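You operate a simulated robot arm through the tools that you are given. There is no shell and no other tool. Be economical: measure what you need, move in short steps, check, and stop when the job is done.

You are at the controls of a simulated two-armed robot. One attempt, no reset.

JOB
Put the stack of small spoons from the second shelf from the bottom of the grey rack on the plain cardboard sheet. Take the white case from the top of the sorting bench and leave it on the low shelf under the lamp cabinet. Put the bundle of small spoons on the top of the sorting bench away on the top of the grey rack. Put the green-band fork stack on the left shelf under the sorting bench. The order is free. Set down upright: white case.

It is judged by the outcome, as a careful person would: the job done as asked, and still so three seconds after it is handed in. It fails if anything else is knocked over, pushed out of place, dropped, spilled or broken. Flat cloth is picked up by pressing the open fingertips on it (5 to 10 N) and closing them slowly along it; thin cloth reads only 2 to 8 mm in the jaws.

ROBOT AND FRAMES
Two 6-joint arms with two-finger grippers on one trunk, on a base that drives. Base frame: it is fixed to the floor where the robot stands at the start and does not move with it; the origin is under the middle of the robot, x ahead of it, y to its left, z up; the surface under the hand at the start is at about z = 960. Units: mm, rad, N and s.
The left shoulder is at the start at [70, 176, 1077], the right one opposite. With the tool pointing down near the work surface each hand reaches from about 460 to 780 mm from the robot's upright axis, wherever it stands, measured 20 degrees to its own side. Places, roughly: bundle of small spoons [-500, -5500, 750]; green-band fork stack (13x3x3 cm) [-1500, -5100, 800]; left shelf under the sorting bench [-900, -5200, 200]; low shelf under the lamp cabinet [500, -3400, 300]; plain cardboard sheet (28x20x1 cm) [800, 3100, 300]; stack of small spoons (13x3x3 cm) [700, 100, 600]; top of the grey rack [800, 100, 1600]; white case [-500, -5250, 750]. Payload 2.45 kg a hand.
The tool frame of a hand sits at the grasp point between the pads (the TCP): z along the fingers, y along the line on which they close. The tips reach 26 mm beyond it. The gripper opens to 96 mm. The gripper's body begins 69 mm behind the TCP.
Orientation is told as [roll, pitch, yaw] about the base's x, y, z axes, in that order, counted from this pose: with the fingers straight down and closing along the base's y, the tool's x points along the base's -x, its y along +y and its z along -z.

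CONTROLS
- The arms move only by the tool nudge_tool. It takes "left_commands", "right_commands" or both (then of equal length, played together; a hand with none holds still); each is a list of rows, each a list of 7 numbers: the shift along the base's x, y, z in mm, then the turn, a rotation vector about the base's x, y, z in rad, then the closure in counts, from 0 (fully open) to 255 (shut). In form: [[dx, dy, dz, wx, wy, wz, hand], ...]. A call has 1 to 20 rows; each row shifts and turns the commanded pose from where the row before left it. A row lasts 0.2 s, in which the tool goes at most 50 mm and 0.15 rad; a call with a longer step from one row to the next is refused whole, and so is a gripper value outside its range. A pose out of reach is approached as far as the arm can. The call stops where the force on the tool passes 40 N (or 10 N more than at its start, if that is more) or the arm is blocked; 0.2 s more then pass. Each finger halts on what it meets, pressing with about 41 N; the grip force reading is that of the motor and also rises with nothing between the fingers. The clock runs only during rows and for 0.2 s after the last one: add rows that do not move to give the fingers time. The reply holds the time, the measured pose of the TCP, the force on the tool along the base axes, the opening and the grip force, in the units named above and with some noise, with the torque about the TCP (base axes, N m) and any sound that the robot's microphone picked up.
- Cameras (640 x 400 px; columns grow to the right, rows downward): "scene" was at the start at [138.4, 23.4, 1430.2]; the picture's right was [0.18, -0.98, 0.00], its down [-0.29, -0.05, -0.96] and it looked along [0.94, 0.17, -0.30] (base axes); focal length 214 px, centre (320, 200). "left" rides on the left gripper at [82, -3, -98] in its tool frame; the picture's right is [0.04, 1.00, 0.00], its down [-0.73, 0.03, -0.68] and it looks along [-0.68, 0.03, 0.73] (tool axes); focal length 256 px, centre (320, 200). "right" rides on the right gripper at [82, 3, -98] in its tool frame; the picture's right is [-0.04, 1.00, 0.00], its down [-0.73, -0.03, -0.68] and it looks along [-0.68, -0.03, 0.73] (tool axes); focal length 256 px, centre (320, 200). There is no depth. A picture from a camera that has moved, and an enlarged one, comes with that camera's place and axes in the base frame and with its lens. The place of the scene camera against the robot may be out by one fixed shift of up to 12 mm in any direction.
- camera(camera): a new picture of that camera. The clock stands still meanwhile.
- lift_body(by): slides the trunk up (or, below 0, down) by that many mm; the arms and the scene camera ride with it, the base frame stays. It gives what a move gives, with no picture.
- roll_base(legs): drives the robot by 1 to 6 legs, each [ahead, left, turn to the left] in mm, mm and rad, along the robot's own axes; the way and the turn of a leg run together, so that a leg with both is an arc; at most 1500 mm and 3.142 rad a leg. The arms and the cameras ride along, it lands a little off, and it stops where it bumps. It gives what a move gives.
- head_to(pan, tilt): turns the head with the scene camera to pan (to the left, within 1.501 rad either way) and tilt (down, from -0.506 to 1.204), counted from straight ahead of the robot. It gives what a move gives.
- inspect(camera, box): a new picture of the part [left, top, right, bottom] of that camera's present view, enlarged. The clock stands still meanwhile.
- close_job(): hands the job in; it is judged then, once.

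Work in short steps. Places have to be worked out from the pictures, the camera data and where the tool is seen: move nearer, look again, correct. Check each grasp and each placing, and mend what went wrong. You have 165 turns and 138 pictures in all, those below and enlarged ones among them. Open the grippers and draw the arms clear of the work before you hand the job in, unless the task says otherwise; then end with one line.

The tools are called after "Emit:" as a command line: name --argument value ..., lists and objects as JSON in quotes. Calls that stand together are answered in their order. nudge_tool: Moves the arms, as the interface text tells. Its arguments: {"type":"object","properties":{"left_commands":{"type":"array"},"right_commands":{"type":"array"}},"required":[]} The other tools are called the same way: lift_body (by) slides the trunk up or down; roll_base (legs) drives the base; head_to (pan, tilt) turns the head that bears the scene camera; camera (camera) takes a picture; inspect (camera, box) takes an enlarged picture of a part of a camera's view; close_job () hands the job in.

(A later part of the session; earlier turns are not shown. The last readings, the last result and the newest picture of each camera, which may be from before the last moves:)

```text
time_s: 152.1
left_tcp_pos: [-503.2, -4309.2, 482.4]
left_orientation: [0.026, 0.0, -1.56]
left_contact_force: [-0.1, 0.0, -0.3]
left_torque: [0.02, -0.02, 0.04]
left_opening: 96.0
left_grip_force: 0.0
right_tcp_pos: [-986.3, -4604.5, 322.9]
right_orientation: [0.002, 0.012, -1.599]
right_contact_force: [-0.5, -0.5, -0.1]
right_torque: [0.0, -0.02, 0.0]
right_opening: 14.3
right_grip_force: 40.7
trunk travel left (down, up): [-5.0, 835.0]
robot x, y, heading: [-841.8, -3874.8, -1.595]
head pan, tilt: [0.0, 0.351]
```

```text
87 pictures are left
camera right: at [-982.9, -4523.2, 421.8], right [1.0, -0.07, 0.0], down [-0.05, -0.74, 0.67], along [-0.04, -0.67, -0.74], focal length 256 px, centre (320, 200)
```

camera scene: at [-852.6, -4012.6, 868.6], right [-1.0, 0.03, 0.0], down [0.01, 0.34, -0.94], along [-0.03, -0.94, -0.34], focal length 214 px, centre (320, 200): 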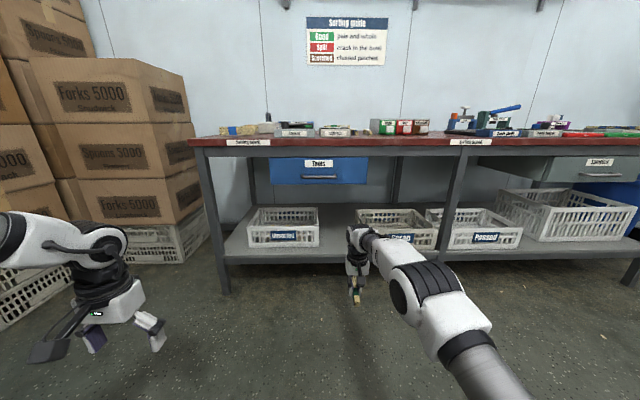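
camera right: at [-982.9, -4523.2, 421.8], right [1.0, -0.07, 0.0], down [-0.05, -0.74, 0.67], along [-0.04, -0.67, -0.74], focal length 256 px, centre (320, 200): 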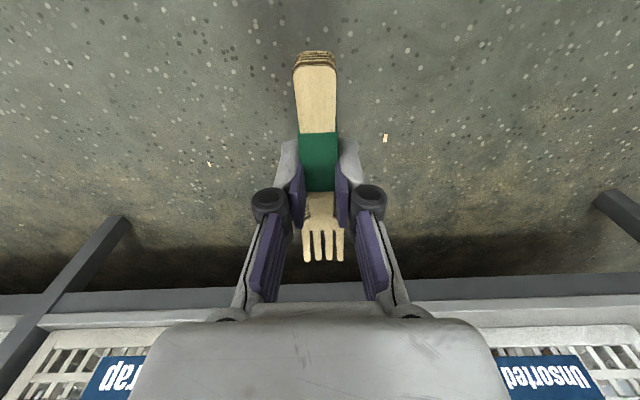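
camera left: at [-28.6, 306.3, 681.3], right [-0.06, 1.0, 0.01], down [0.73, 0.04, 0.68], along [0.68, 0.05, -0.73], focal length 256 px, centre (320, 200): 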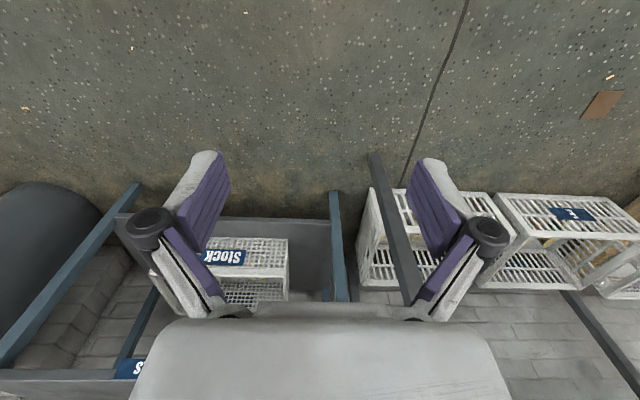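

The gap runs x≈-885 to -1078, shelf top about z 195. I lower the hand, straighten heading and drive in part way.

Emit:
nudge_tool --right_commands '[[0, 0, -18, 0, 0, 0, 255], [0, 0, -18, 0, 0, 0, 255], [0, 0, 0, 0, 0, 0, 255]]'

Emit:
roll_base --legs '[[0, -12, 0.026], [290, 0, 0]]'

Emit:
camera --camera "right"

Emit:
camera --camera "scene"

```text
time_s: 152.9
left_tcp_pos: [-503.2, -4308.6, 482.7]
left_orientation: [0.025, 0.004, -1.56]
left_contact_force: [-0.6, 0.3, 0.6]
left_torque: [-0.02, 0.0, 0.01]
left_opening: 96.1
left_grip_force: 0.1
right_tcp_pos: [-987.4, -4605.4, 287.4]
right_orientation: [0.004, 0.011, -1.6]
right_contact_force: [-0.3, -0.3, -0.6]
right_torque: [0.0, 0.0, 0.02]
right_opening: 14.1
right_grip_force: 41.0
trunk travel left (down, up): [-5.0, 835.0]
robot x, y, heading: [-844.0, -3875.3, -1.6]
head pan, tilt: [0.0, 0.351]
```

```text
time_s: 155.2
left_tcp_pos: [-506.6, -4589.3, 481.9]
left_orientation: [0.025, 0.0, -1.538]
left_contact_force: [0.2, -1.1, 0.6]
left_torque: [-0.01, -0.02, 0.05]
left_opening: 96.2
left_grip_force: 0.1
right_tcp_pos: [-984.6, -4895.6, 287.8]
right_orientation: [0.001, 0.01, -1.576]
right_contact_force: [-0.3, -0.3, 0.4]
right_torque: [0.02, -0.01, 0.02]
right_opening: 14.2
right_grip_force: 40.5
trunk travel left (down, up): [-5.0, 835.0]
robot x, y, heading: [-855.4, -4163.6, -1.575]
head pan, tilt: [0.0, 0.351]
```

```text
86 pictures are left
camera right: at [-983.0, -4814.6, 386.0], right [1.0, -0.05, 0.0], down [-0.04, -0.74, 0.67], along [-0.03, -0.67, -0.74], focal length 256 px, centre (320, 200)
```

right: 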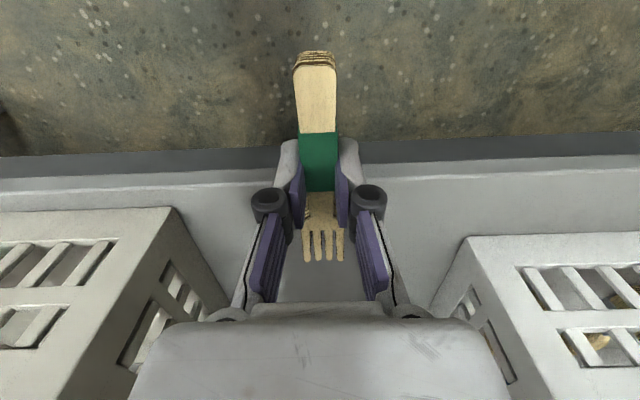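

```text
85 pictures are left
camera scene: at [-862.5, -4300.7, 868.6], right [-1.0, 0.01, 0.0], down [0.0, 0.34, -0.94], along [-0.01, -0.94, -0.34], focal length 214 px, centre (320, 200)
```

scene: 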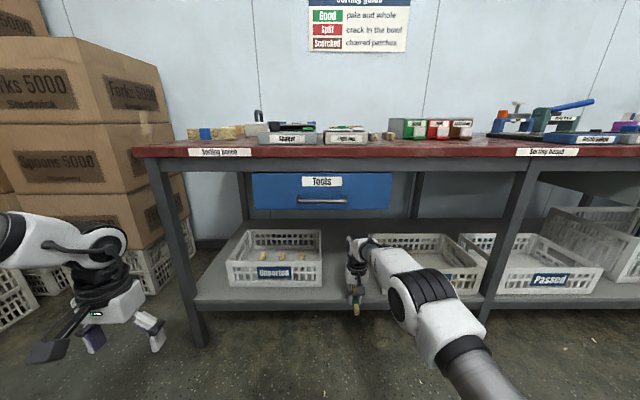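

Drive 160 further in.

Emit:
roll_base --legs '[[160, 0, 0]]'

Emit:
nudge_tool --right_commands '[[0, 0, -15, 0, 0, 0, 255], [0, 0, -15, 0, 0, 0, 255], [0, 0, 0, 0, 0, 0, 255]]'

Emit:
camera --camera "right"

Emit:
camera --camera "scene"

```text
time_s: 156.6
left_tcp_pos: [-503.4, -4748.5, 482.9]
left_orientation: [0.025, 0.0, -1.531]
left_contact_force: [0.4, 0.5, 0.0]
left_torque: [0.02, -0.02, 0.0]
left_opening: 96.1
left_grip_force: 0.0
right_tcp_pos: [-978.7, -5058.4, 286.2]
right_orientation: [0.002, 0.01, -1.568]
right_contact_force: [-0.5, -0.2, 0.2]
right_torque: [0.01, 0.01, -0.03]
right_opening: 14.6
right_grip_force: 40.1
trunk travel left (down, up): [-5.0, 835.0]
robot x, y, heading: [-857.3, -4326.2, -1.568]
head pan, tilt: [0.0, 0.351]
```

```text
time_s: 157.2
left_tcp_pos: [-504.8, -4746.7, 484.8]
left_orientation: [0.022, -0.003, -1.531]
left_contact_force: [0.2, 0.1, 0.2]
left_torque: [-0.01, 0.0, -0.01]
left_opening: 96.0
left_grip_force: 0.0
right_tcp_pos: [-979.2, -5060.5, 275.0]
right_orientation: [0.003, -0.003, -1.569]
right_contact_force: [0.0, 8.1, 28.8]
right_torque: [0.88, 0.07, -0.09]
right_opening: 14.5
right_grip_force: 40.3
trunk travel left (down, up): [-5.0, 835.0]
robot x, y, heading: [-858.9, -4324.1, -1.568]
head pan, tilt: [0.0, 0.351]
stopped in row 2 (right hand): the force on the tool passed its limit at 62 N (the readings are from after the stop); the commanded pose is now the measured one
```

```text
84 pictures are left
camera right: at [-978.5, -4978.6, 373.6], right [1.0, -0.04, 0.0], down [-0.03, -0.73, 0.68], along [-0.02, -0.68, -0.73], focal length 256 px, centre (320, 200)
```

right: 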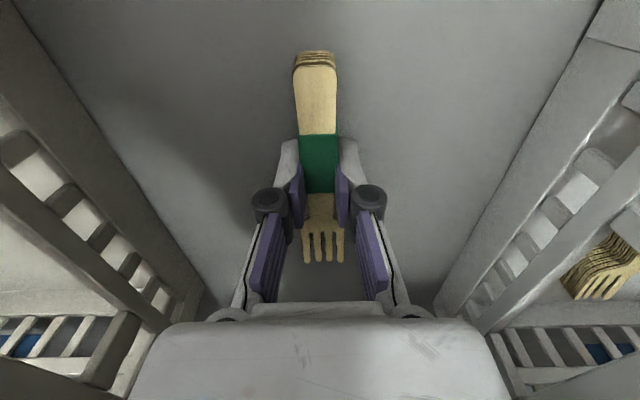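

```text
83 pictures are left
camera scene: at [-861.3, -4458.8, 869.6], right [-1.0, 0.0, 0.0], down [0.0, 0.34, -0.94], along [0.0, -0.94, -0.34], focal length 214 px, centre (320, 200)
```

scene: 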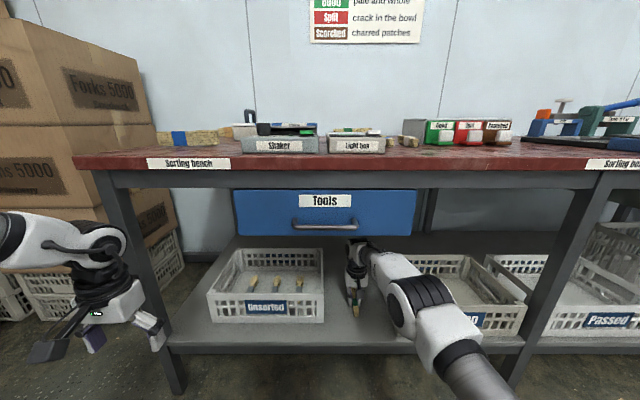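

Contact: shelf is near z 232. Ease up 3 mm to relieve the force.

Emit:
nudge_tool --right_commands '[[0, 0, 2, 0, 0.01, 0, 255], [0, 0, 0, 0, 0, 0, 255]]'

```text
time_s: 157.8
left_tcp_pos: [-505.1, -4747.5, 482.9]
left_orientation: [0.022, -0.004, -1.532]
left_contact_force: [0.0, 0.2, -0.4]
left_torque: [-0.01, 0.05, -0.02]
left_opening: 96.1
left_grip_force: 0.0
right_tcp_pos: [-980.0, -5062.3, 276.0]
right_orientation: [-0.009, -0.004, -1.569]
right_contact_force: [2.9, 5.3, 31.8]
right_torque: [0.42, -0.37, 0.01]
right_opening: 14.3
right_grip_force: 40.2
trunk travel left (down, up): [-5.0, 835.0]
robot x, y, heading: [-857.7, -4328.5, -1.568]
head pan, tilt: [0.0, 0.351]
```

Emit:
nudge_tool --right_commands '[[0, 0, 4, 0, -0.01, 0, 255], [0, 0, 0, 0, 0, 0, 255]]'

```text
time_s: 158.4
left_tcp_pos: [-503.3, -4748.0, 482.4]
left_orientation: [0.023, -0.003, -1.532]
left_contact_force: [0.8, 0.4, 0.4]
left_torque: [-0.01, 0.02, 0.02]
left_opening: 96.0
left_grip_force: 0.2
right_tcp_pos: [-978.9, -5061.5, 276.2]
right_orientation: [0.004, 0.002, -1.57]
right_contact_force: [2.4, -3.6, 12.3]
right_torque: [-0.6, 0.0, 0.15]
right_opening: 14.5
right_grip_force: 41.1
trunk travel left (down, up): [-5.0, 835.0]
robot x, y, heading: [-857.9, -4328.4, -1.567]
head pan, tilt: [0.0, 0.351]
```

Force is easing; 1.5 mm more, then open slowly and rise.

Emit:
nudge_tool --right_commands '[[0, 0, 2, 0, 0, 0, 255], [0, 0, 0, 0, 0, 0, 225], [0, 0, 0, 0, 0, 0, 205], [0, 0, 0, 0, 0, 0, 180], [0, 0, 3, 0, 0, 0, 130], [0, 0, 5, 0, 0, 0, 100], [0, 0, 15, 0, 0, 0, 90], [0, 0, 15, 0, 0, 0, 90], [0, 0, 0, 0, 0, 0, 90]]'

Emit:
camera --camera "right"

```text
time_s: 160.4
left_tcp_pos: [-503.6, -4749.2, 482.0]
left_orientation: [0.026, 0.001, -1.531]
left_contact_force: [-0.2, 0.8, -1.2]
left_torque: [-0.02, -0.01, -0.01]
left_opening: 96.0
left_grip_force: 0.0
right_tcp_pos: [-977.7, -5061.5, 316.4]
right_orientation: [0.003, 0.005, -1.571]
right_contact_force: [0.2, 0.3, -0.5]
right_torque: [-0.03, 0.0, -0.03]
right_opening: 62.0
right_grip_force: 0.1
trunk travel left (down, up): [-5.0, 835.0]
robot x, y, heading: [-856.1, -4325.5, -1.568]
head pan, tilt: [0.0, 0.351]
```

```text
82 pictures are left
camera right: at [-976.5, -4978.7, 413.8], right [1.0, -0.04, 0.0], down [-0.03, -0.74, 0.68], along [-0.02, -0.68, -0.74], focal length 256 px, centre (320, 200)
```

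right: 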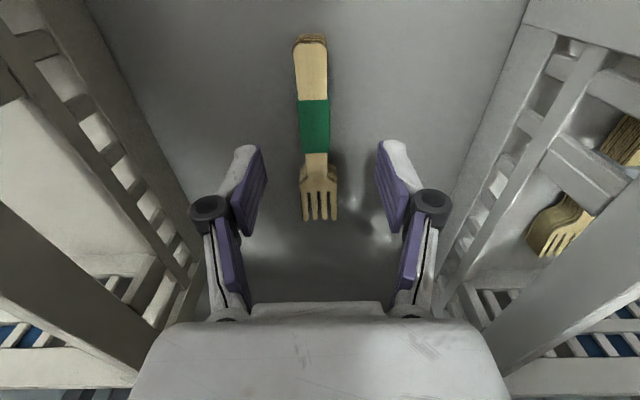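

Forks placed flat on the left shelf. I back out, raise the trunk and fold the right hand back.

Emit:
roll_base --legs '[[-420, 0, 0]]'

Emit:
lift_body --by 400

Emit:
lift_body --by 150

Emit:
nudge_tool --right_commands '[[-16, 36, 15, 0, 0, 0, 90], [-16, 36, 15, 0, 0, 0, 90], [-16, 36, 15, 0, 0, 0, 90], [-16, 36, 15, 0, 0, 0, 90], [-16, 36, 15, 0, 0, 0, 90], [-16, 36, 15, 0, 0, 0, 90], [-16, 36, 15, 0, 0, 0, 90], [0, 0, 0, 0, 0, 0, 0]]'

Emit:
head_to --pan 0.0 --tilt 0.6

Emit:
camera --camera "scene"

```text
time_s: 163.0
left_tcp_pos: [-506.9, -4321.5, 482.4]
left_orientation: [0.024, -0.001, -1.54]
left_contact_force: [0.9, -0.2, 0.1]
left_torque: [-0.02, -0.03, 0.02]
left_opening: 96.2
left_grip_force: 0.3
right_tcp_pos: [-983.5, -4629.9, 315.8]
right_orientation: [0.004, 0.003, -1.578]
right_contact_force: [-0.5, 0.3, -0.1]
right_torque: [0.04, 0.0, -0.01]
right_opening: 62.1
right_grip_force: 0.0
trunk travel left (down, up): [-5.0, 835.0]
robot x, y, heading: [-856.9, -3898.7, -1.576]
head pan, tilt: [0.0, 0.351]
```

```text
time_s: 166.9
left_tcp_pos: [-506.3, -4322.1, 882.6]
left_orientation: [0.024, -0.001, -1.537]
left_contact_force: [-1.1, 0.6, 0.2]
left_torque: [0.0, 0.03, 0.0]
left_opening: 95.8
left_grip_force: 0.1
right_tcp_pos: [-982.3, -4630.7, 715.7]
right_orientation: [0.004, 0.003, -1.579]
right_contact_force: [-0.5, 0.1, -0.3]
right_torque: [0.01, -0.01, 0.01]
right_opening: 61.9
right_grip_force: 0.1
trunk travel left (down, up): [-405.0, 435.0]
robot x, y, heading: [-860.2, -3896.7, -1.578]
head pan, tilt: [0.0, 0.351]
```

```text
time_s: 168.6
left_tcp_pos: [-507.3, -4321.6, 1031.5]
left_orientation: [0.024, -0.001, -1.538]
left_contact_force: [-0.5, -0.3, 0.9]
left_torque: [-0.03, 0.03, -0.02]
left_opening: 96.1
left_grip_force: 0.0
right_tcp_pos: [-982.3, -4630.4, 866.1]
right_orientation: [0.003, 0.002, -1.577]
right_contact_force: [0.0, -0.1, 0.5]
right_torque: [0.02, 0.0, -0.03]
right_opening: 61.8
right_grip_force: 0.0
trunk travel left (down, up): [-555.0, 285.0]
robot x, y, heading: [-857.3, -3891.9, -1.574]
head pan, tilt: [0.0, 0.351]
```

```text
time_s: 170.4
left_tcp_pos: [-506.2, -4322.1, 1032.7]
left_orientation: [0.022, 0.002, -1.539]
left_contact_force: [-0.4, 0.1, -0.3]
left_torque: [0.01, -0.03, -0.02]
left_opening: 96.0
left_grip_force: 0.0
right_tcp_pos: [-1096.4, -4376.9, 970.3]
right_orientation: [0.002, 0.005, -1.577]
right_contact_force: [0.9, -0.1, 0.2]
right_torque: [0.02, 0.02, -0.02]
right_opening: 95.9
right_grip_force: 0.1
trunk travel left (down, up): [-555.0, 285.0]
robot x, y, heading: [-856.5, -3896.5, -1.581]
head pan, tilt: [0.0, 0.351]
```

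```text
time_s: 171.2
left_tcp_pos: [-506.0, -4321.7, 1033.4]
left_orientation: [0.023, 0.0, -1.54]
left_contact_force: [0.1, -0.3, -0.2]
left_torque: [-0.02, 0.03, 0.01]
left_opening: 96.0
left_grip_force: 0.1
right_tcp_pos: [-1097.3, -4377.1, 971.5]
right_orientation: [0.004, 0.003, -1.577]
right_contact_force: [-0.1, 1.3, -0.3]
right_torque: [0.01, 0.02, 0.01]
right_opening: 95.9
right_grip_force: 0.1
trunk travel left (down, up): [-555.0, 285.0]
robot x, y, heading: [-862.6, -3892.6, -1.577]
head pan, tilt: [0.0, 0.6]
```

```text
81 pictures are left
camera scene: at [-861.8, -4027.1, 1396.0], right [-1.0, 0.01, 0.0], down [0.0, 0.56, -0.83], along [-0.01, -0.83, -0.56], focal length 214 px, centre (320, 200)
```

scene: 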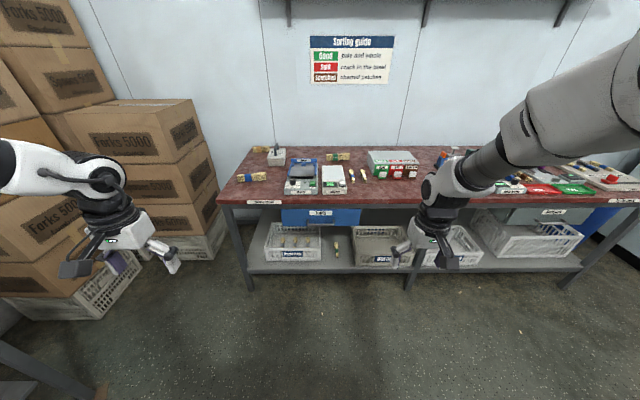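

Turn right 45° and move near the left end so the left shoulder leads toward the bench.

Emit:
roll_base --legs '[[0, 0, -0.775], [151, 424, 0]]'

Emit:
head_to --pan 0.9 --tilt 0.7

Emit:
camera --camera "scene"

Emit:
camera --camera "left"

```text
time_s: 175.9
left_tcp_pos: [-700.0, -4847.9, 1032.7]
left_orientation: [0.025, 0.001, -2.309]
left_contact_force: [-0.2, 0.1, 0.3]
left_torque: [0.04, -0.02, -0.03]
left_opening: 95.9
left_grip_force: 0.0
right_tcp_pos: [-1162.3, -4476.8, 970.8]
right_orientation: [0.004, 0.002, -2.348]
right_contact_force: [0.2, 0.4, -0.5]
right_torque: [0.01, 0.0, -0.01]
right_opening: 96.4
right_grip_force: 0.1
trunk travel left (down, up): [-555.0, 285.0]
robot x, y, heading: [-659.3, -4298.4, -2.347]
head pan, tilt: [0.0, 0.6]
```

```text
time_s: 177.1
left_tcp_pos: [-700.4, -4846.7, 1032.4]
left_orientation: [0.024, 0.0, -2.309]
left_contact_force: [0.3, 0.6, -0.1]
left_torque: [-0.01, -0.02, 0.0]
left_opening: 96.0
left_grip_force: 0.1
right_tcp_pos: [-1163.4, -4476.0, 971.2]
right_orientation: [0.003, 0.002, -2.347]
right_contact_force: [0.5, 0.0, -0.2]
right_torque: [0.0, 0.01, -0.03]
right_opening: 95.8
right_grip_force: 0.1
trunk travel left (down, up): [-555.0, 285.0]
robot x, y, heading: [-654.5, -4299.4, -2.345]
head pan, tilt: [0.901, 0.7]
```

```text
80 pictures are left
camera scene: at [-684.1, -4410.9, 1387.2], right [-0.99, -0.12, 0.0], down [-0.08, 0.64, -0.76], along [0.09, -0.76, -0.64], focal length 214 px, centre (320, 200)
```

scene: 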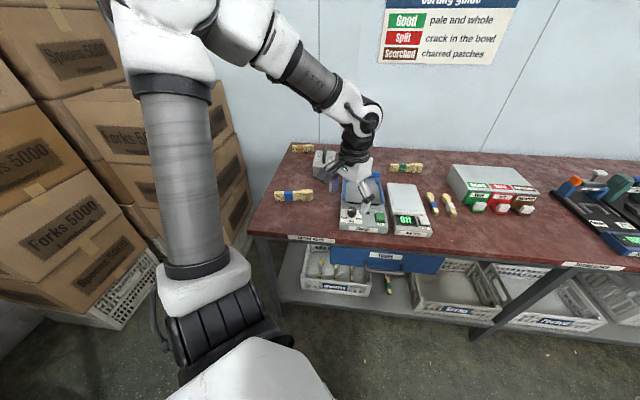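

```text
79 pictures are left
camera left: at [-649.5, -4783.5, 1130.2], right [0.77, -0.64, 0.02], down [-0.48, -0.55, 0.68], along [-0.42, -0.53, -0.73], focal length 256 px, centre (320, 200)
```

left: 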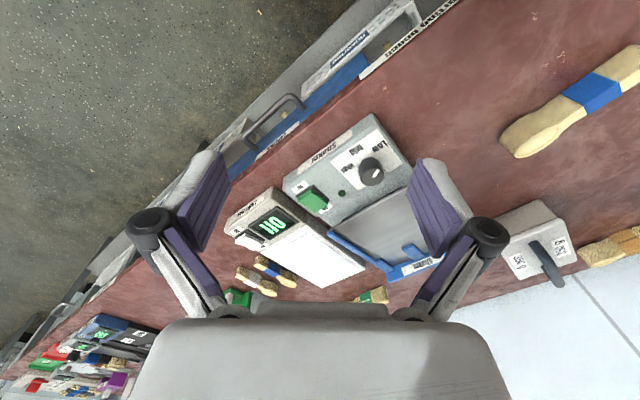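

The case is near (-580,-5375). I move the base 260 toward the bench, then extend the left arm over it, turning the jaws to close along x.

Emit:
roll_base --legs '[[186, 182, 0]]'

Emit:
nudge_tool --left_commands '[[10, -20, 0, 0, 0, 0.12, 0], [15, -30, 0, 0, 0, 0.12, 0], [15, -30, 0, 0, 0, 0.12, 0], [15, -30, 0, 0, 0, 0.12, 0], [15, -30, 0, 0, 0, 0.12, 0], [15, -30, 0, 0, 0, 0.12, 0], [15, -30, 0, 0, 0, 0.02, 0], [0, 0, 0, 0, 0, 0, 0]]'

Emit:
camera --camera "left"

Emit:
camera --camera "scene"

```text
time_s: 179.0
left_tcp_pos: [-695.7, -5110.0, 1032.8]
left_orientation: [0.023, -0.001, -2.305]
left_contact_force: [-0.4, -0.2, 0.2]
left_torque: [0.0, -0.03, -0.01]
left_opening: 96.2
left_grip_force: 0.0
right_tcp_pos: [-1160.3, -4740.5, 971.9]
right_orientation: [0.003, 0.004, -2.345]
right_contact_force: [0.0, -0.3, -0.1]
right_torque: [-0.02, 0.03, -0.01]
right_opening: 96.1
right_grip_force: 0.0
trunk travel left (down, up): [-555.0, 285.0]
robot x, y, heading: [-649.3, -4565.6, -2.342]
head pan, tilt: [0.901, 0.7]
```

```text
time_s: 180.8
left_tcp_pos: [-592.8, -5310.1, 1033.0]
left_orientation: [0.024, 0.0, -1.564]
left_contact_force: [-0.4, -0.8, 0.3]
left_torque: [-0.01, 0.01, 0.0]
left_opening: 96.2
left_grip_force: 0.0
right_tcp_pos: [-1159.8, -4739.6, 971.2]
right_orientation: [0.004, 0.004, -2.345]
right_contact_force: [0.5, 0.5, 0.0]
right_torque: [0.01, 0.0, -0.01]
right_opening: 96.0
right_grip_force: 0.0
trunk travel left (down, up): [-555.0, 285.0]
robot x, y, heading: [-653.9, -4562.0, -2.345]
head pan, tilt: [0.901, 0.7]
```

```text
78 pictures are left
camera left: at [-598.9, -5228.8, 1130.4], right [1.0, 0.05, 0.02], down [0.02, -0.73, 0.68], along [0.05, -0.68, -0.73], focal length 256 px, centre (320, 200)
```

left: 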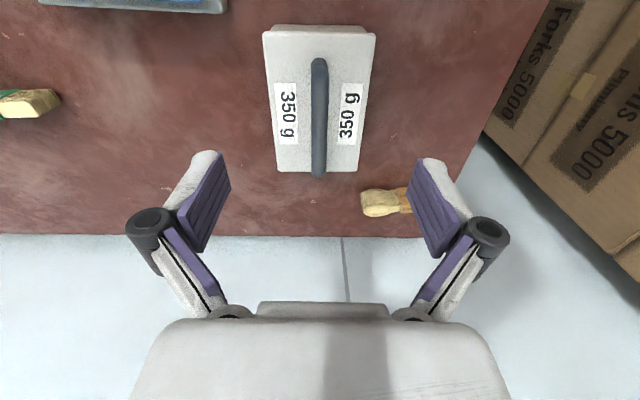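

```text
77 pictures are left
camera scene: at [-681.0, -4672.8, 1387.3], right [-0.99, -0.13, 0.0], down [-0.08, 0.64, -0.77], along [0.1, -0.76, -0.64], focal length 214 px, centre (320, 200)
```

scene: 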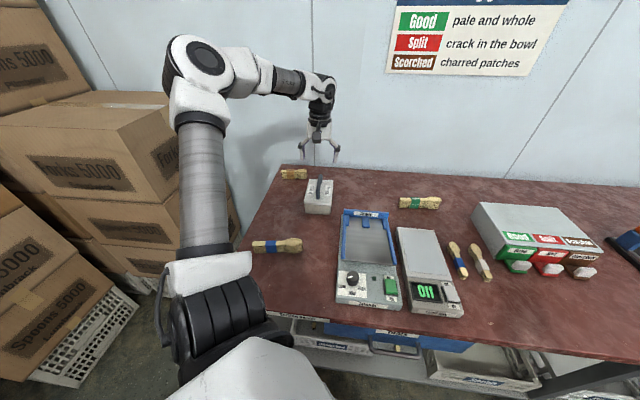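

The handle's bar is centred at about (-588,-5355), top z≈880, along y. Move over it and descend to 925.

Emit:
nudge_tool --left_commands '[[5, -22, -20, -0.024, 0, 0, 0], [0, -22, -30, 0, 0, 0, 0], [0, 0, -30, 0, 0, 0, 0], [0, 0, -28, 0, 0, 0, 0], [0, 0, 0, 0, 0, 0, 0]]'

Emit:
camera --camera "left"

Emit:
inspect --camera "scene" --box '[260, 110, 420, 230]'

```text
time_s: 182.0
left_tcp_pos: [-588.8, -5354.7, 924.6]
left_orientation: [0.025, -0.026, -1.564]
left_contact_force: [-0.1, -0.9, -0.5]
left_torque: [-0.05, 0.01, -0.04]
left_opening: 96.2
left_grip_force: 0.0
right_tcp_pos: [-1159.3, -4739.5, 971.6]
right_orientation: [0.003, 0.003, -2.343]
right_contact_force: [-0.5, 0.8, -0.3]
right_torque: [-0.04, 0.0, 0.02]
right_opening: 96.0
right_grip_force: 0.1
trunk travel left (down, up): [-555.0, 285.0]
robot x, y, heading: [-649.7, -4561.1, -2.344]
head pan, tilt: [0.901, 0.7]
```

```text
76 pictures are left
camera left: at [-594.5, -5270.6, 1019.3], right [1.0, 0.05, 0.02], down [0.02, -0.72, 0.7], along [0.05, -0.7, -0.72], focal length 256 px, centre (320, 200)
```

left: 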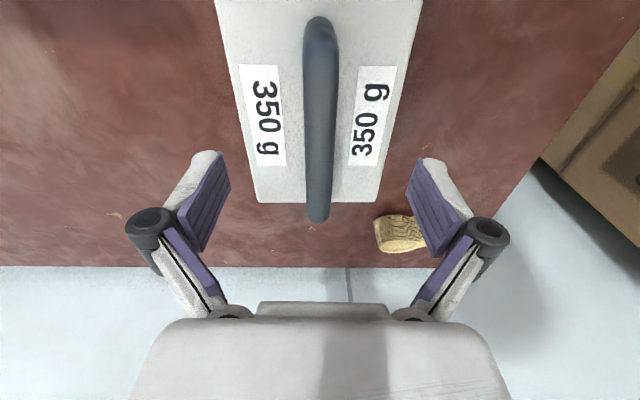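

```text
3.33 times, centred on (340, 170) of scene
camera zoom: at [-680.8, -4673.0, 1387.3], right [-0.99, -0.13, 0.0], down [-0.08, 0.64, -0.77], along [0.1, -0.76, -0.64], focal length 715 px, centre (253, 300)
```

zoom: 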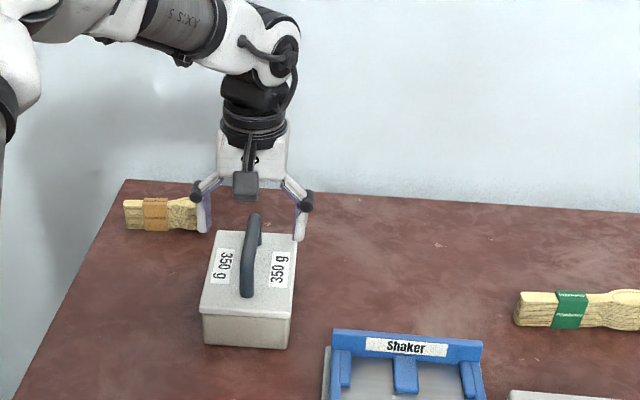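

Correct the small tilt, shift 18 mm back to the middle of the case and descend to about 888.

Emit:
nudge_tool --left_commands '[[0, -9, -10, 0.026, 0.025, 0, 0], [0, -9, -15, 0, 0, 0, 0], [0, 0, -12, 0, 0, 0, 0], [0, 0, 0, 0, 0, 0, 0]]'

Emit:
camera --camera "left"

Emit:
inspect --camera "scene" --box '[270, 130, 370, 205]'

```text
time_s: 183.0
left_tcp_pos: [-591.0, -5372.4, 886.4]
left_orientation: [-0.002, 0.002, -1.564]
left_contact_force: [0.7, 0.5, 0.7]
left_torque: [-0.04, 0.05, 0.01]
left_opening: 96.1
left_grip_force: 0.0
right_tcp_pos: [-1159.8, -4740.7, 971.4]
right_orientation: [0.004, 0.004, -2.345]
right_contact_force: [-0.3, -0.2, -0.2]
right_torque: [-0.01, -0.02, 0.02]
right_opening: 96.2
right_grip_force: 0.1
trunk travel left (down, up): [-555.0, 285.0]
robot x, y, heading: [-651.9, -4557.5, -2.343]
head pan, tilt: [0.901, 0.7]
```

```text
74 pictures are left
camera left: at [-593.8, -5291.6, 983.9], right [1.0, 0.05, 0.0], down [0.04, -0.73, 0.68], along [0.03, -0.68, -0.74], focal length 256 px, centre (320, 200)
```

left: 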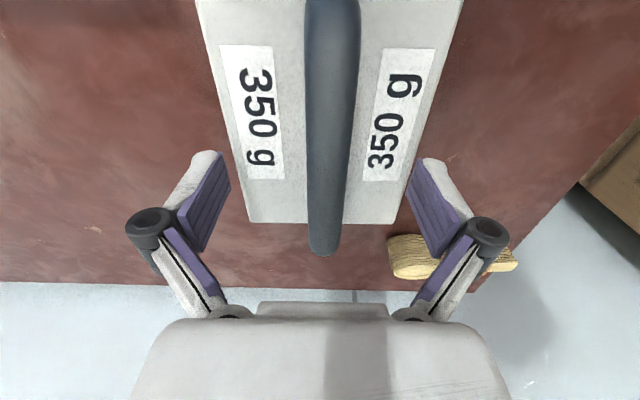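

```text
5.33 times, centred on (320, 168) of scene
camera zoom: at [-680.9, -4673.6, 1387.2], right [-0.99, -0.13, 0.0], down [-0.08, 0.64, -0.76], along [0.1, -0.76, -0.64], focal length 1144 px, centre (320, 373)
```

zoom: 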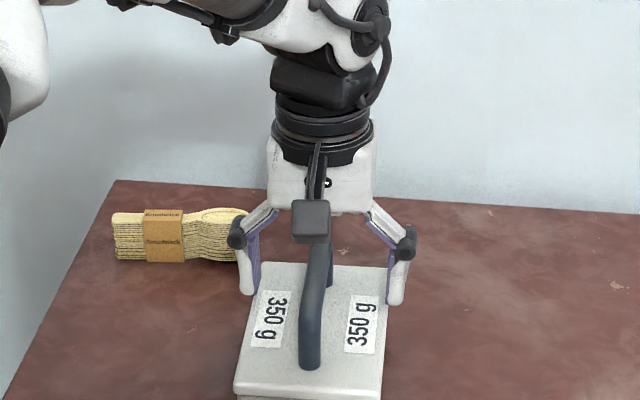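

Shift 4 mm and close on the handle.

Emit:
nudge_tool --left_commands '[[4, 0, 0, 0, 0, 0, 60], [0, 0, 0, 0, 0, 0, 120], [0, 0, 0, 0, 0, 0, 170], [0, 0, 0, 0, 0, 0, 255], [0, 0, 0, 0, 0, 0, 255], [0, 0, 0, 0, 0, 0, 255]]'

Emit:
camera --camera "left"

Emit:
inspect --camera "scene" --box '[270, 130, 370, 205]'

```text
time_s: 184.4
left_tcp_pos: [-587.1, -5370.6, 889.1]
left_orientation: [-0.001, 0.0, -1.562]
left_contact_force: [3.5, -1.3, 15.2]
left_torque: [0.16, 0.03, 0.36]
left_opening: 14.1
left_grip_force: 39.9
right_tcp_pos: [-1159.1, -4738.4, 971.3]
right_orientation: [0.004, 0.003, -2.344]
right_contact_force: [0.2, -0.1, -0.3]
right_torque: [-0.03, 0.0, 0.02]
right_opening: 96.1
right_grip_force: 0.0
trunk travel left (down, up): [-555.0, 285.0]
robot x, y, heading: [-652.4, -4560.9, -2.341]
head pan, tilt: [0.901, 0.7]
```

```text
72 pictures are left
camera left: at [-589.9, -5289.3, 986.3], right [1.0, 0.05, 0.0], down [0.04, -0.73, 0.68], along [0.03, -0.68, -0.73], focal length 256 px, centre (320, 200)
```

left: 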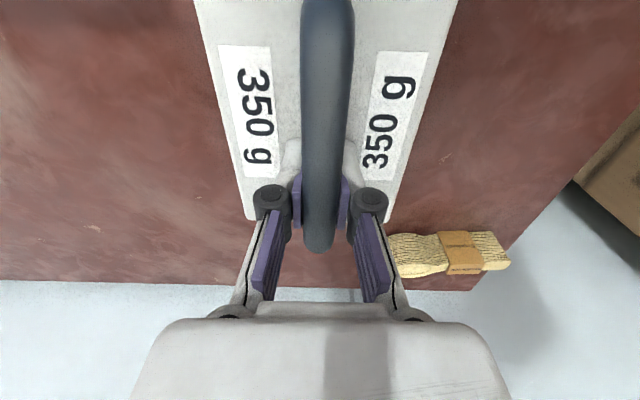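

```text
5.33 times, centred on (320, 168) of scene
camera zoom: at [-680.6, -4671.2, 1387.6], right [-0.99, -0.13, 0.0], down [-0.08, 0.64, -0.77], along [0.1, -0.76, -0.64], focal length 1144 px, centre (320, 373)
```

zoom: 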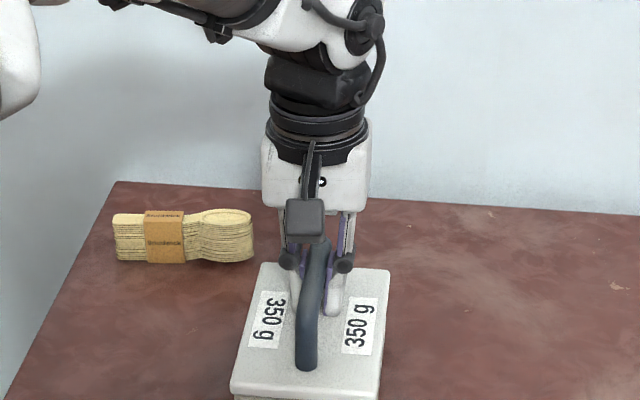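

Gripped. Lift 40 mm and check that it hangs level.

Emit:
nudge_tool --left_commands '[[0, 0, 15, 0, 0, 0, 255], [0, 0, 25, 0, 0, 0, 255], [0, 0, 0, 0, 0, 0, 255], [0, 0, 0, 0, 0, 0, 255]]'

Emit:
inspect --camera "scene" --box '[260, 120, 380, 210]'

```text
time_s: 185.4
left_tcp_pos: [-588.7, -5372.8, 924.9]
left_orientation: [-0.001, 0.002, -1.566]
left_contact_force: [-0.3, -0.1, -3.6]
left_torque: [-0.08, 0.0, 0.01]
left_opening: 14.4
left_grip_force: 39.8
right_tcp_pos: [-1159.3, -4741.4, 971.4]
right_orientation: [0.002, 0.002, -2.343]
right_contact_force: [0.1, 0.5, -0.3]
right_torque: [0.0, 0.04, -0.02]
right_opening: 96.1
right_grip_force: 0.1
trunk travel left (down, up): [-555.0, 285.0]
robot x, y, heading: [-654.4, -4560.8, -2.343]
head pan, tilt: [0.901, 0.7]
```

```text
4.44 times, centred on (320, 165) of scene
camera zoom: at [-680.8, -4673.8, 1387.2], right [-0.99, -0.13, 0.0], down [-0.08, 0.64, -0.76], along [0.1, -0.76, -0.64], focal length 953 px, centre (320, 356)
```

zoom: 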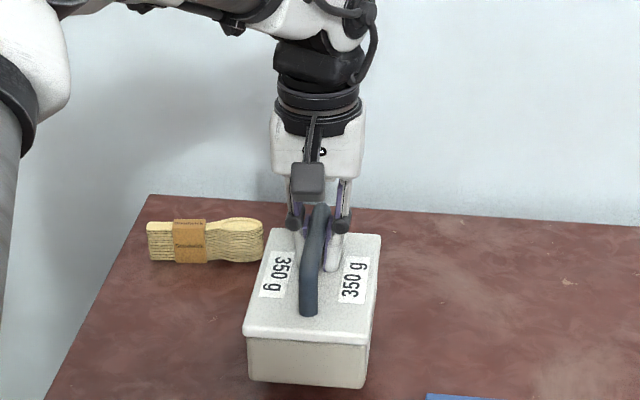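

Case hangs level. Raise 100 by trunk, back away from the bench, then look toward the lamp cabinet.

Emit:
lift_body --by 100

Emit:
roll_base --legs '[[-430, -420, 0], [0, 0, 1.5]]'

Emit:
head_to --pan 0.7 --tilt 0.5

Emit:
camera --camera "scene"

```text
time_s: 186.7
left_tcp_pos: [-587.0, -5372.3, 1025.3]
left_orientation: [0.0, 0.005, -1.562]
left_contact_force: [-0.3, -0.4, -3.7]
left_torque: [-0.11, -0.04, 0.03]
left_opening: 14.0
left_grip_force: 39.2
right_tcp_pos: [-1159.6, -4741.8, 1070.2]
right_orientation: [0.002, 0.002, -2.344]
right_contact_force: [0.6, -0.2, -0.8]
right_torque: [-0.01, 0.01, 0.01]
right_opening: 95.5
right_grip_force: 0.1
trunk travel left (down, up): [-655.0, 185.0]
robot x, y, heading: [-655.4, -4560.5, -2.339]
head pan, tilt: [0.901, 0.7]
```

```text
time_s: 193.8
left_tcp_pos: [174.4, -3935.9, 1025.5]
left_orientation: [0.0, 0.001, -0.041]
left_contact_force: [-0.6, 0.2, -3.1]
left_torque: [0.01, -0.07, -0.05]
left_opening: 14.7
left_grip_force: 39.2
right_tcp_pos: [-484.1, -4476.6, 1070.2]
right_orientation: [0.004, 0.004, -0.823]
right_contact_force: [0.0, 0.2, 0.8]
right_torque: [0.02, 0.02, -0.02]
right_opening: 96.1
right_grip_force: 0.1
trunk travel left (down, up): [-655.0, 185.0]
robot x, y, heading: [-639.0, -3960.1, -0.824]
head pan, tilt: [0.901, 0.7]
```

```text
time_s: 194.6
left_tcp_pos: [175.0, -3935.5, 1025.2]
left_orientation: [0.001, 0.002, -0.042]
left_contact_force: [0.5, 0.0, -3.0]
left_torque: [-0.01, -0.04, -0.01]
left_opening: 14.8
left_grip_force: 39.5
right_tcp_pos: [-485.8, -4475.4, 1070.7]
right_orientation: [0.002, 0.003, -0.821]
right_contact_force: [0.5, 0.6, -0.1]
right_torque: [-0.02, 0.02, -0.02]
right_opening: 96.0
right_grip_force: 0.0
trunk travel left (down, up): [-655.0, 185.0]
robot x, y, heading: [-642.3, -3961.8, -0.82]
head pan, tilt: [0.7, 0.499]
```

```text
69 pictures are left
camera scene: at [-520.3, -4002.2, 1504.8], right [-0.12, -0.99, 0.0], down [-0.48, 0.06, -0.88], along [0.87, -0.11, -0.48], focal length 214 px, centre (320, 200)
```

scene: 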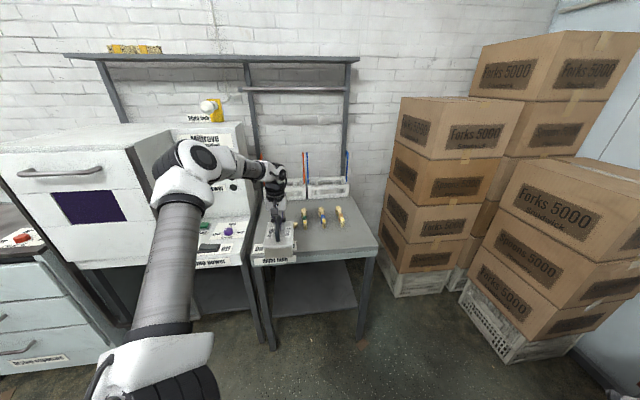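

The case hangs over another table; I pull back in -x, turn to face +x and look.

Emit:
roll_base --legs '[[-205, -219, 0], [0, 0, 0.82]]'

Emit:
head_to --pan 0.15 --tilt 0.45

Emit:
camera --camera "scene"

```text
time_s: 198.7
left_tcp_pos: [-392.1, -3351.5, 1025.3]
left_orientation: [-0.001, 0.004, 0.763]
left_contact_force: [1.0, 0.8, -2.7]
left_torque: [0.06, -0.03, 0.01]
left_opening: 14.8
left_grip_force: 39.8
right_tcp_pos: [-458.5, -4202.1, 1071.4]
right_orientation: [0.004, 0.002, -0.016]
right_contact_force: [0.5, 0.2, 1.0]
right_torque: [-0.02, -0.03, -0.02]
right_opening: 95.9
right_grip_force: 0.0
trunk travel left (down, up): [-655.0, 185.0]
robot x, y, heading: [-935.8, -3957.8, -0.017]
head pan, tilt: [0.7, 0.499]
```

```text
time_s: 199.7
left_tcp_pos: [-392.1, -3351.3, 1025.7]
left_orientation: [0.001, 0.005, 0.764]
left_contact_force: [-0.2, -0.3, -3.6]
left_torque: [0.01, -0.04, 0.01]
left_opening: 15.4
left_grip_force: 40.1
right_tcp_pos: [-458.2, -4202.3, 1070.9]
right_orientation: [0.004, 0.001, -0.015]
right_contact_force: [-0.1, 0.2, 1.1]
right_torque: [0.02, 0.0, 0.01]
right_opening: 95.9
right_grip_force: 0.0
trunk travel left (down, up): [-655.0, 185.0]
robot x, y, heading: [-937.1, -3958.4, -0.015]
head pan, tilt: [0.15, 0.45]
```

```text
68 pictures are left
camera scene: at [-799.7, -3939.7, 1509.3], right [0.13, -0.99, 0.0], down [-0.43, -0.06, -0.9], along [0.89, 0.12, -0.44], focal length 214 px, centre (320, 200)
```

scene: 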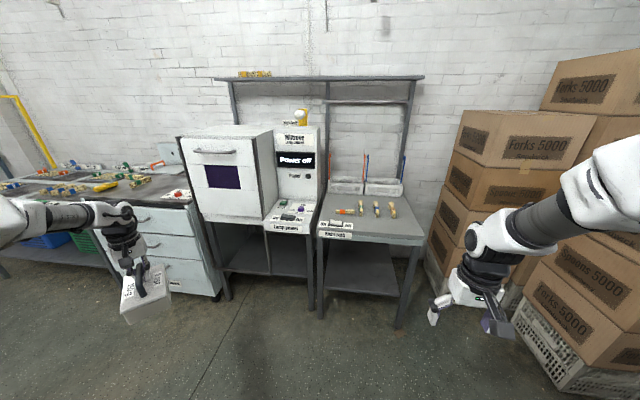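

Emit:
inspect --camera "scene" --box '[170, 110, 430, 320]'

Emit:
inspect --camera "scene" --box '[80, 190, 200, 340]'

```text
1.90 times, centred on (300, 215) of scene
camera zoom: at [-799.7, -3939.7, 1509.3], right [0.13, -0.99, 0.0], down [-0.43, -0.06, -0.9], along [0.89, 0.12, -0.44], focal length 408 px, centre (358, 171)
```

zoom: 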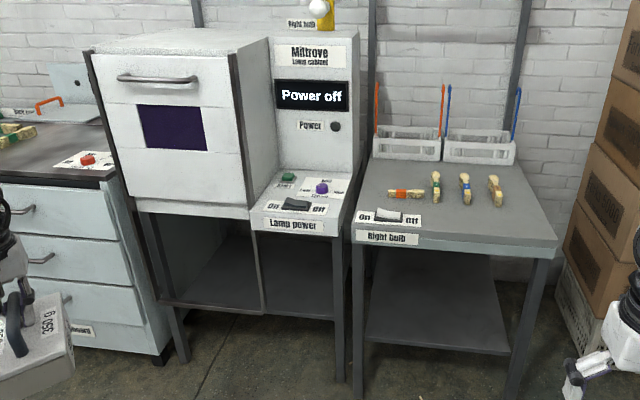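

```text
2.67 times, centred on (140, 265) of scene
camera zoom: at [-799.7, -3939.7, 1509.3], right [0.13, -0.99, 0.0], down [-0.43, -0.06, -0.9], along [0.89, 0.12, -0.44], focal length 572 px, centre (800, 27)
```

zoom: 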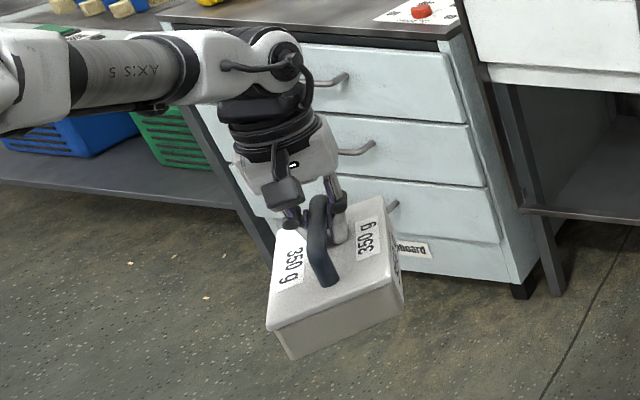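

The lamp cabinet's low shelf has its front at x≈355, y -2990 to -3715. I'll enter the left bay straight along +x with the robot turned about 0.72 right. Drive left first, turn, and lower.

Emit:
roll_base --legs '[[0, 658, 0], [0, 0, -0.715]]'

Emit:
lift_body --by -400

Emit:
lift_body --by -180

Emit:
head_to --pan 0.8 --tilt 0.4

Emit:
camera --camera "scene"

Emit:
camera --camera "left"

```text
time_s: 205.2
left_tcp_pos: [-124.0, -3205.4, 1025.3]
left_orientation: [0.002, 0.004, 0.056]
left_contact_force: [0.2, 0.0, -3.5]
left_torque: [-0.04, -0.09, 0.02]
left_opening: 15.6
left_grip_force: 38.8
right_tcp_pos: [-725.8, -3806.7, 1070.7]
right_orientation: [0.001, 0.003, -0.722]
right_contact_force: [0.8, 0.6, -0.3]
right_torque: [-0.01, -0.03, 0.02]
right_opening: 96.2
right_grip_force: 0.1
trunk travel left (down, up): [-655.0, 185.0]
robot x, y, heading: [-933.0, -3311.8, -0.721]
head pan, tilt: [0.15, 0.45]
```

```text
time_s: 209.0
left_tcp_pos: [-123.4, -3204.7, 625.5]
left_orientation: [-0.002, 0.003, 0.058]
left_contact_force: [0.6, 0.5, -4.5]
left_torque: [-0.02, -0.05, 0.03]
left_opening: 16.0
left_grip_force: 38.8
right_tcp_pos: [-725.7, -3806.3, 671.3]
right_orientation: [0.001, 0.004, -0.721]
right_contact_force: [0.1, -0.8, 0.0]
right_torque: [0.01, -0.02, -0.01]
right_opening: 96.0
right_grip_force: 0.0
trunk travel left (down, up): [-255.0, 585.0]
robot x, y, heading: [-933.1, -3309.9, -0.726]
head pan, tilt: [0.15, 0.45]
```

```text
time_s: 211.0
left_tcp_pos: [-123.4, -3204.4, 445.6]
left_orientation: [0.0, 0.004, 0.057]
left_contact_force: [0.3, 0.0, -4.3]
left_torque: [-0.01, -0.07, 0.04]
left_opening: 16.3
left_grip_force: 39.3
right_tcp_pos: [-725.9, -3807.8, 491.4]
right_orientation: [0.001, 0.003, -0.722]
right_contact_force: [0.4, -0.4, -0.2]
right_torque: [0.0, 0.01, 0.04]
right_opening: 96.1
right_grip_force: 0.0
trunk travel left (down, up): [-75.0, 765.0]
robot x, y, heading: [-934.1, -3310.4, -0.724]
head pan, tilt: [0.15, 0.45]
```

```text
time_s: 212.1
left_tcp_pos: [-124.1, -3203.9, 445.6]
left_orientation: [0.001, 0.005, 0.056]
left_contact_force: [-0.5, 0.1, -4.0]
left_torque: [0.03, -0.03, 0.0]
left_opening: 16.2
left_grip_force: 38.9
right_tcp_pos: [-726.7, -3807.7, 491.1]
right_orientation: [-0.001, 0.004, -0.721]
right_contact_force: [-0.1, 0.5, 0.3]
right_torque: [-0.01, 0.0, 0.02]
right_opening: 96.1
right_grip_force: 0.2
trunk travel left (down, up): [-75.0, 765.0]
robot x, y, heading: [-930.6, -3310.4, -0.718]
head pan, tilt: [0.799, 0.4]
```

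```text
65 pictures are left
camera scene: at [-805.9, -3330.0, 934.0], right [0.07, -1.0, 0.0], down [-0.39, -0.03, -0.92], along [0.92, 0.07, -0.39], focal length 214 px, centre (320, 200)
```

scene: 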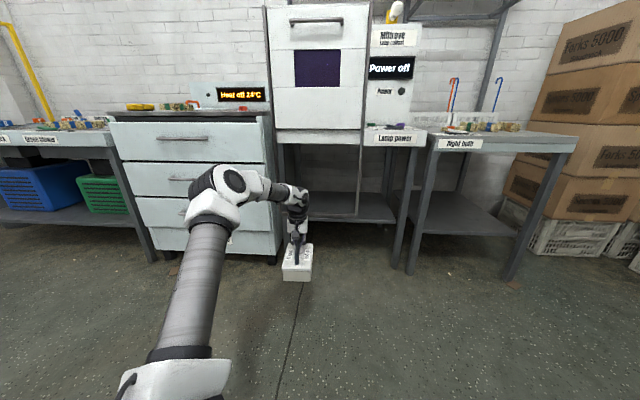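

```text
64 pictures are left
camera left: at [-204.3, -3212.5, 543.3], right [-0.1, 1.0, 0.0], down [0.73, 0.07, 0.68], along [0.67, 0.06, -0.74], focal length 256 px, centre (320, 200)
```

left: 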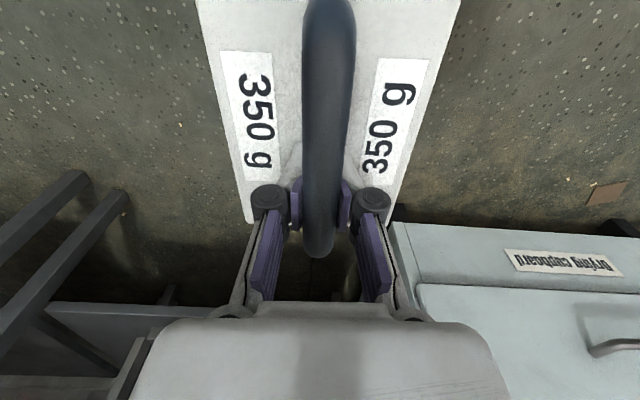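

Emit:
inspect --camera "scene" --box '[260, 120, 440, 290]'

```text
2.35 times, centred on (350, 205) of scene
camera zoom: at [-805.9, -3330.0, 934.0], right [0.07, -1.0, 0.0], down [-0.39, -0.03, -0.92], along [0.92, 0.07, -0.39], focal length 505 px, centre (249, 188)
```

zoom: 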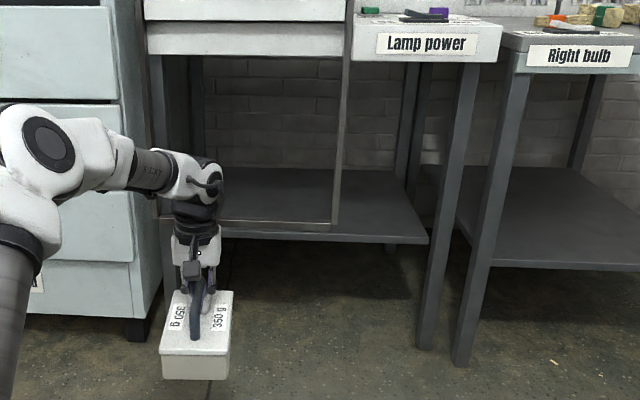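

The left bay has a front rail; the right bay (y≈-3484…-3740) is open. I lower the trunk fully, stretch the arm flat (so the forearm clears the control box), and re-grip firmly stays shut.

Emit:
lift_body --by -75

Emit:
nudge_tool --left_commands '[[6, 0, 20, 0, 0, 0, 255], [6, 0, 25, 0, 0, 0, 255], [6, 0, 24, 0, 0, 0, 255], [0, 0, 0, 0, 0, 0, 255]]'

Emit:
roll_base --legs '[[267, -308, 0], [190, 168, 0]]'

Emit:
camera --camera "left"

Emit:
camera --camera "scene"

```text
time_s: 213.2
left_tcp_pos: [-124.0, -3203.6, 369.3]
left_orientation: [0.001, 0.001, 0.055]
left_contact_force: [-0.6, 0.9, -2.9]
left_torque: [-0.01, -0.06, -0.01]
left_opening: 16.0
left_grip_force: 38.8
right_tcp_pos: [-725.9, -3807.0, 415.6]
right_orientation: [0.003, 0.004, -0.722]
right_contact_force: [-1.0, -0.2, -0.4]
right_torque: [0.02, -0.01, 0.01]
right_opening: 95.8
right_grip_force: 0.1
trunk travel left (down, up): [0.0, 840.0]
robot x, y, heading: [-932.5, -3309.7, -0.731]
head pan, tilt: [0.799, 0.4]
```

```text
time_s: 214.2
left_tcp_pos: [-106.3, -3204.4, 442.1]
left_orientation: [0.0, 0.004, 0.054]
left_contact_force: [0.6, -0.1, -3.0]
left_torque: [-0.02, -0.06, 0.02]
left_opening: 16.3
left_grip_force: 39.0
right_tcp_pos: [-726.3, -3807.2, 415.7]
right_orientation: [0.002, 0.004, -0.722]
right_contact_force: [-0.2, 0.1, -0.5]
right_torque: [0.01, -0.05, 0.01]
right_opening: 96.1
right_grip_force: 0.0
trunk travel left (down, up): [0.0, 840.0]
robot x, y, heading: [-933.5, -3306.1, -0.726]
head pan, tilt: [0.799, 0.4]
```

```text
time_s: 218.2
left_tcp_pos: [147.2, -3601.7, 440.3]
left_orientation: [-0.002, 0.005, 0.067]
left_contact_force: [-0.2, -0.4, -3.2]
left_torque: [0.0, -0.11, 0.04]
left_opening: 16.7
left_grip_force: 38.3
right_tcp_pos: [-468.6, -4209.1, 415.4]
right_orientation: [0.001, 0.003, -0.713]
right_contact_force: [0.6, 0.0, 0.0]
right_torque: [-0.02, -0.02, 0.02]
right_opening: 96.2
right_grip_force: 0.0
trunk travel left (down, up): [0.0, 840.0]
robot x, y, heading: [-680.0, -3719.0, -0.715]
head pan, tilt: [0.799, 0.4]
```

```text
62 pictures are left
camera left: at [66.0, -3610.7, 538.9], right [-0.11, 0.99, 0.0], down [0.73, 0.08, 0.68], along [0.67, 0.07, -0.74], focal length 256 px, centre (320, 200)
```

left: 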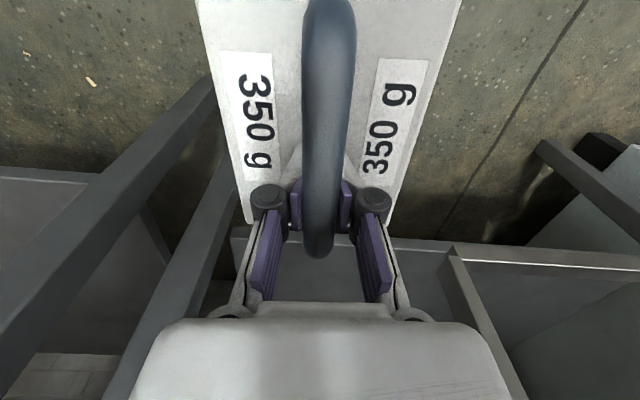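

```text
61 pictures are left
camera scene: at [-551.6, -3733.2, 859.0], right [0.08, -1.0, 0.0], down [-0.39, -0.03, -0.92], along [0.92, 0.08, -0.39], focal length 214 px, centre (320, 200)
```

scene: 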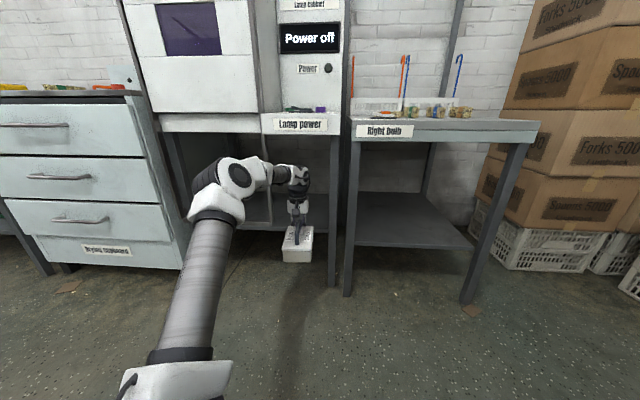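

The opening y -3742…-3390 is well around the case. Move +150 in x, then check.

Emit:
roll_base --legs '[[110, 105, 0]]'

Emit:
camera --camera "left"

Emit:
camera --camera "scene"

```text
time_s: 219.6
left_tcp_pos: [298.1, -3592.9, 441.0]
left_orientation: [-0.001, 0.003, 0.069]
left_contact_force: [0.5, -0.3, -3.8]
left_torque: [0.01, -0.06, 0.01]
left_opening: 16.7
left_grip_force: 38.7
right_tcp_pos: [-313.8, -4202.1, 416.4]
right_orientation: [0.001, 0.004, -0.713]
right_contact_force: [1.3, -0.6, 0.5]
right_torque: [-0.03, 0.0, 0.02]
right_opening: 96.0
right_grip_force: 0.0
trunk travel left (down, up): [0.0, 840.0]
robot x, y, heading: [-524.8, -3708.0, -0.709]
head pan, tilt: [0.799, 0.4]
```

```text
60 pictures are left
camera left: at [218.4, -3600.8, 538.9], right [-0.11, 0.99, 0.0], down [0.73, 0.08, 0.68], along [0.67, 0.07, -0.74], focal length 256 px, centre (320, 200)
```

left: 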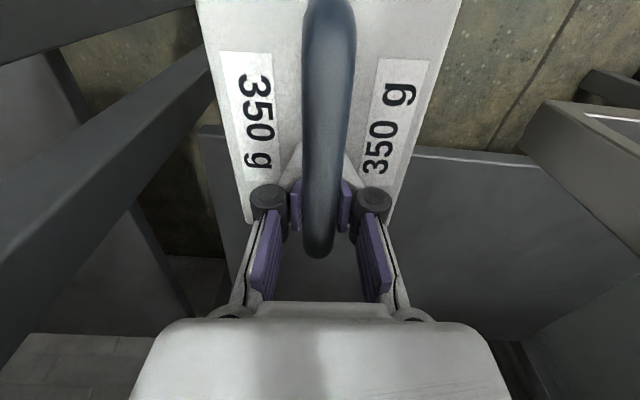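

```text
59 pictures are left
camera scene: at [-398.8, -3724.7, 859.0], right [0.09, -1.0, 0.0], down [-0.39, -0.03, -0.92], along [0.92, 0.08, -0.39], focal length 214 px, centre (320, 200)
```

scene: 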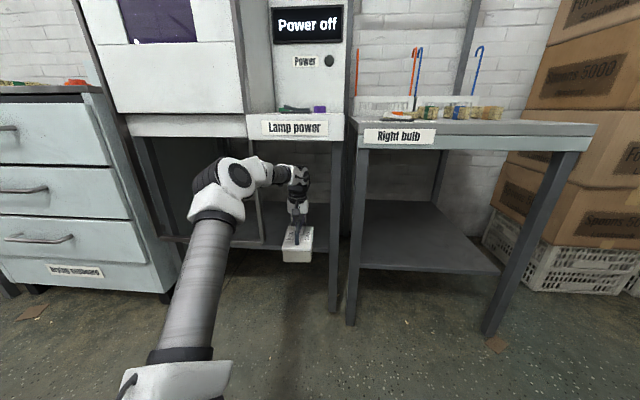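

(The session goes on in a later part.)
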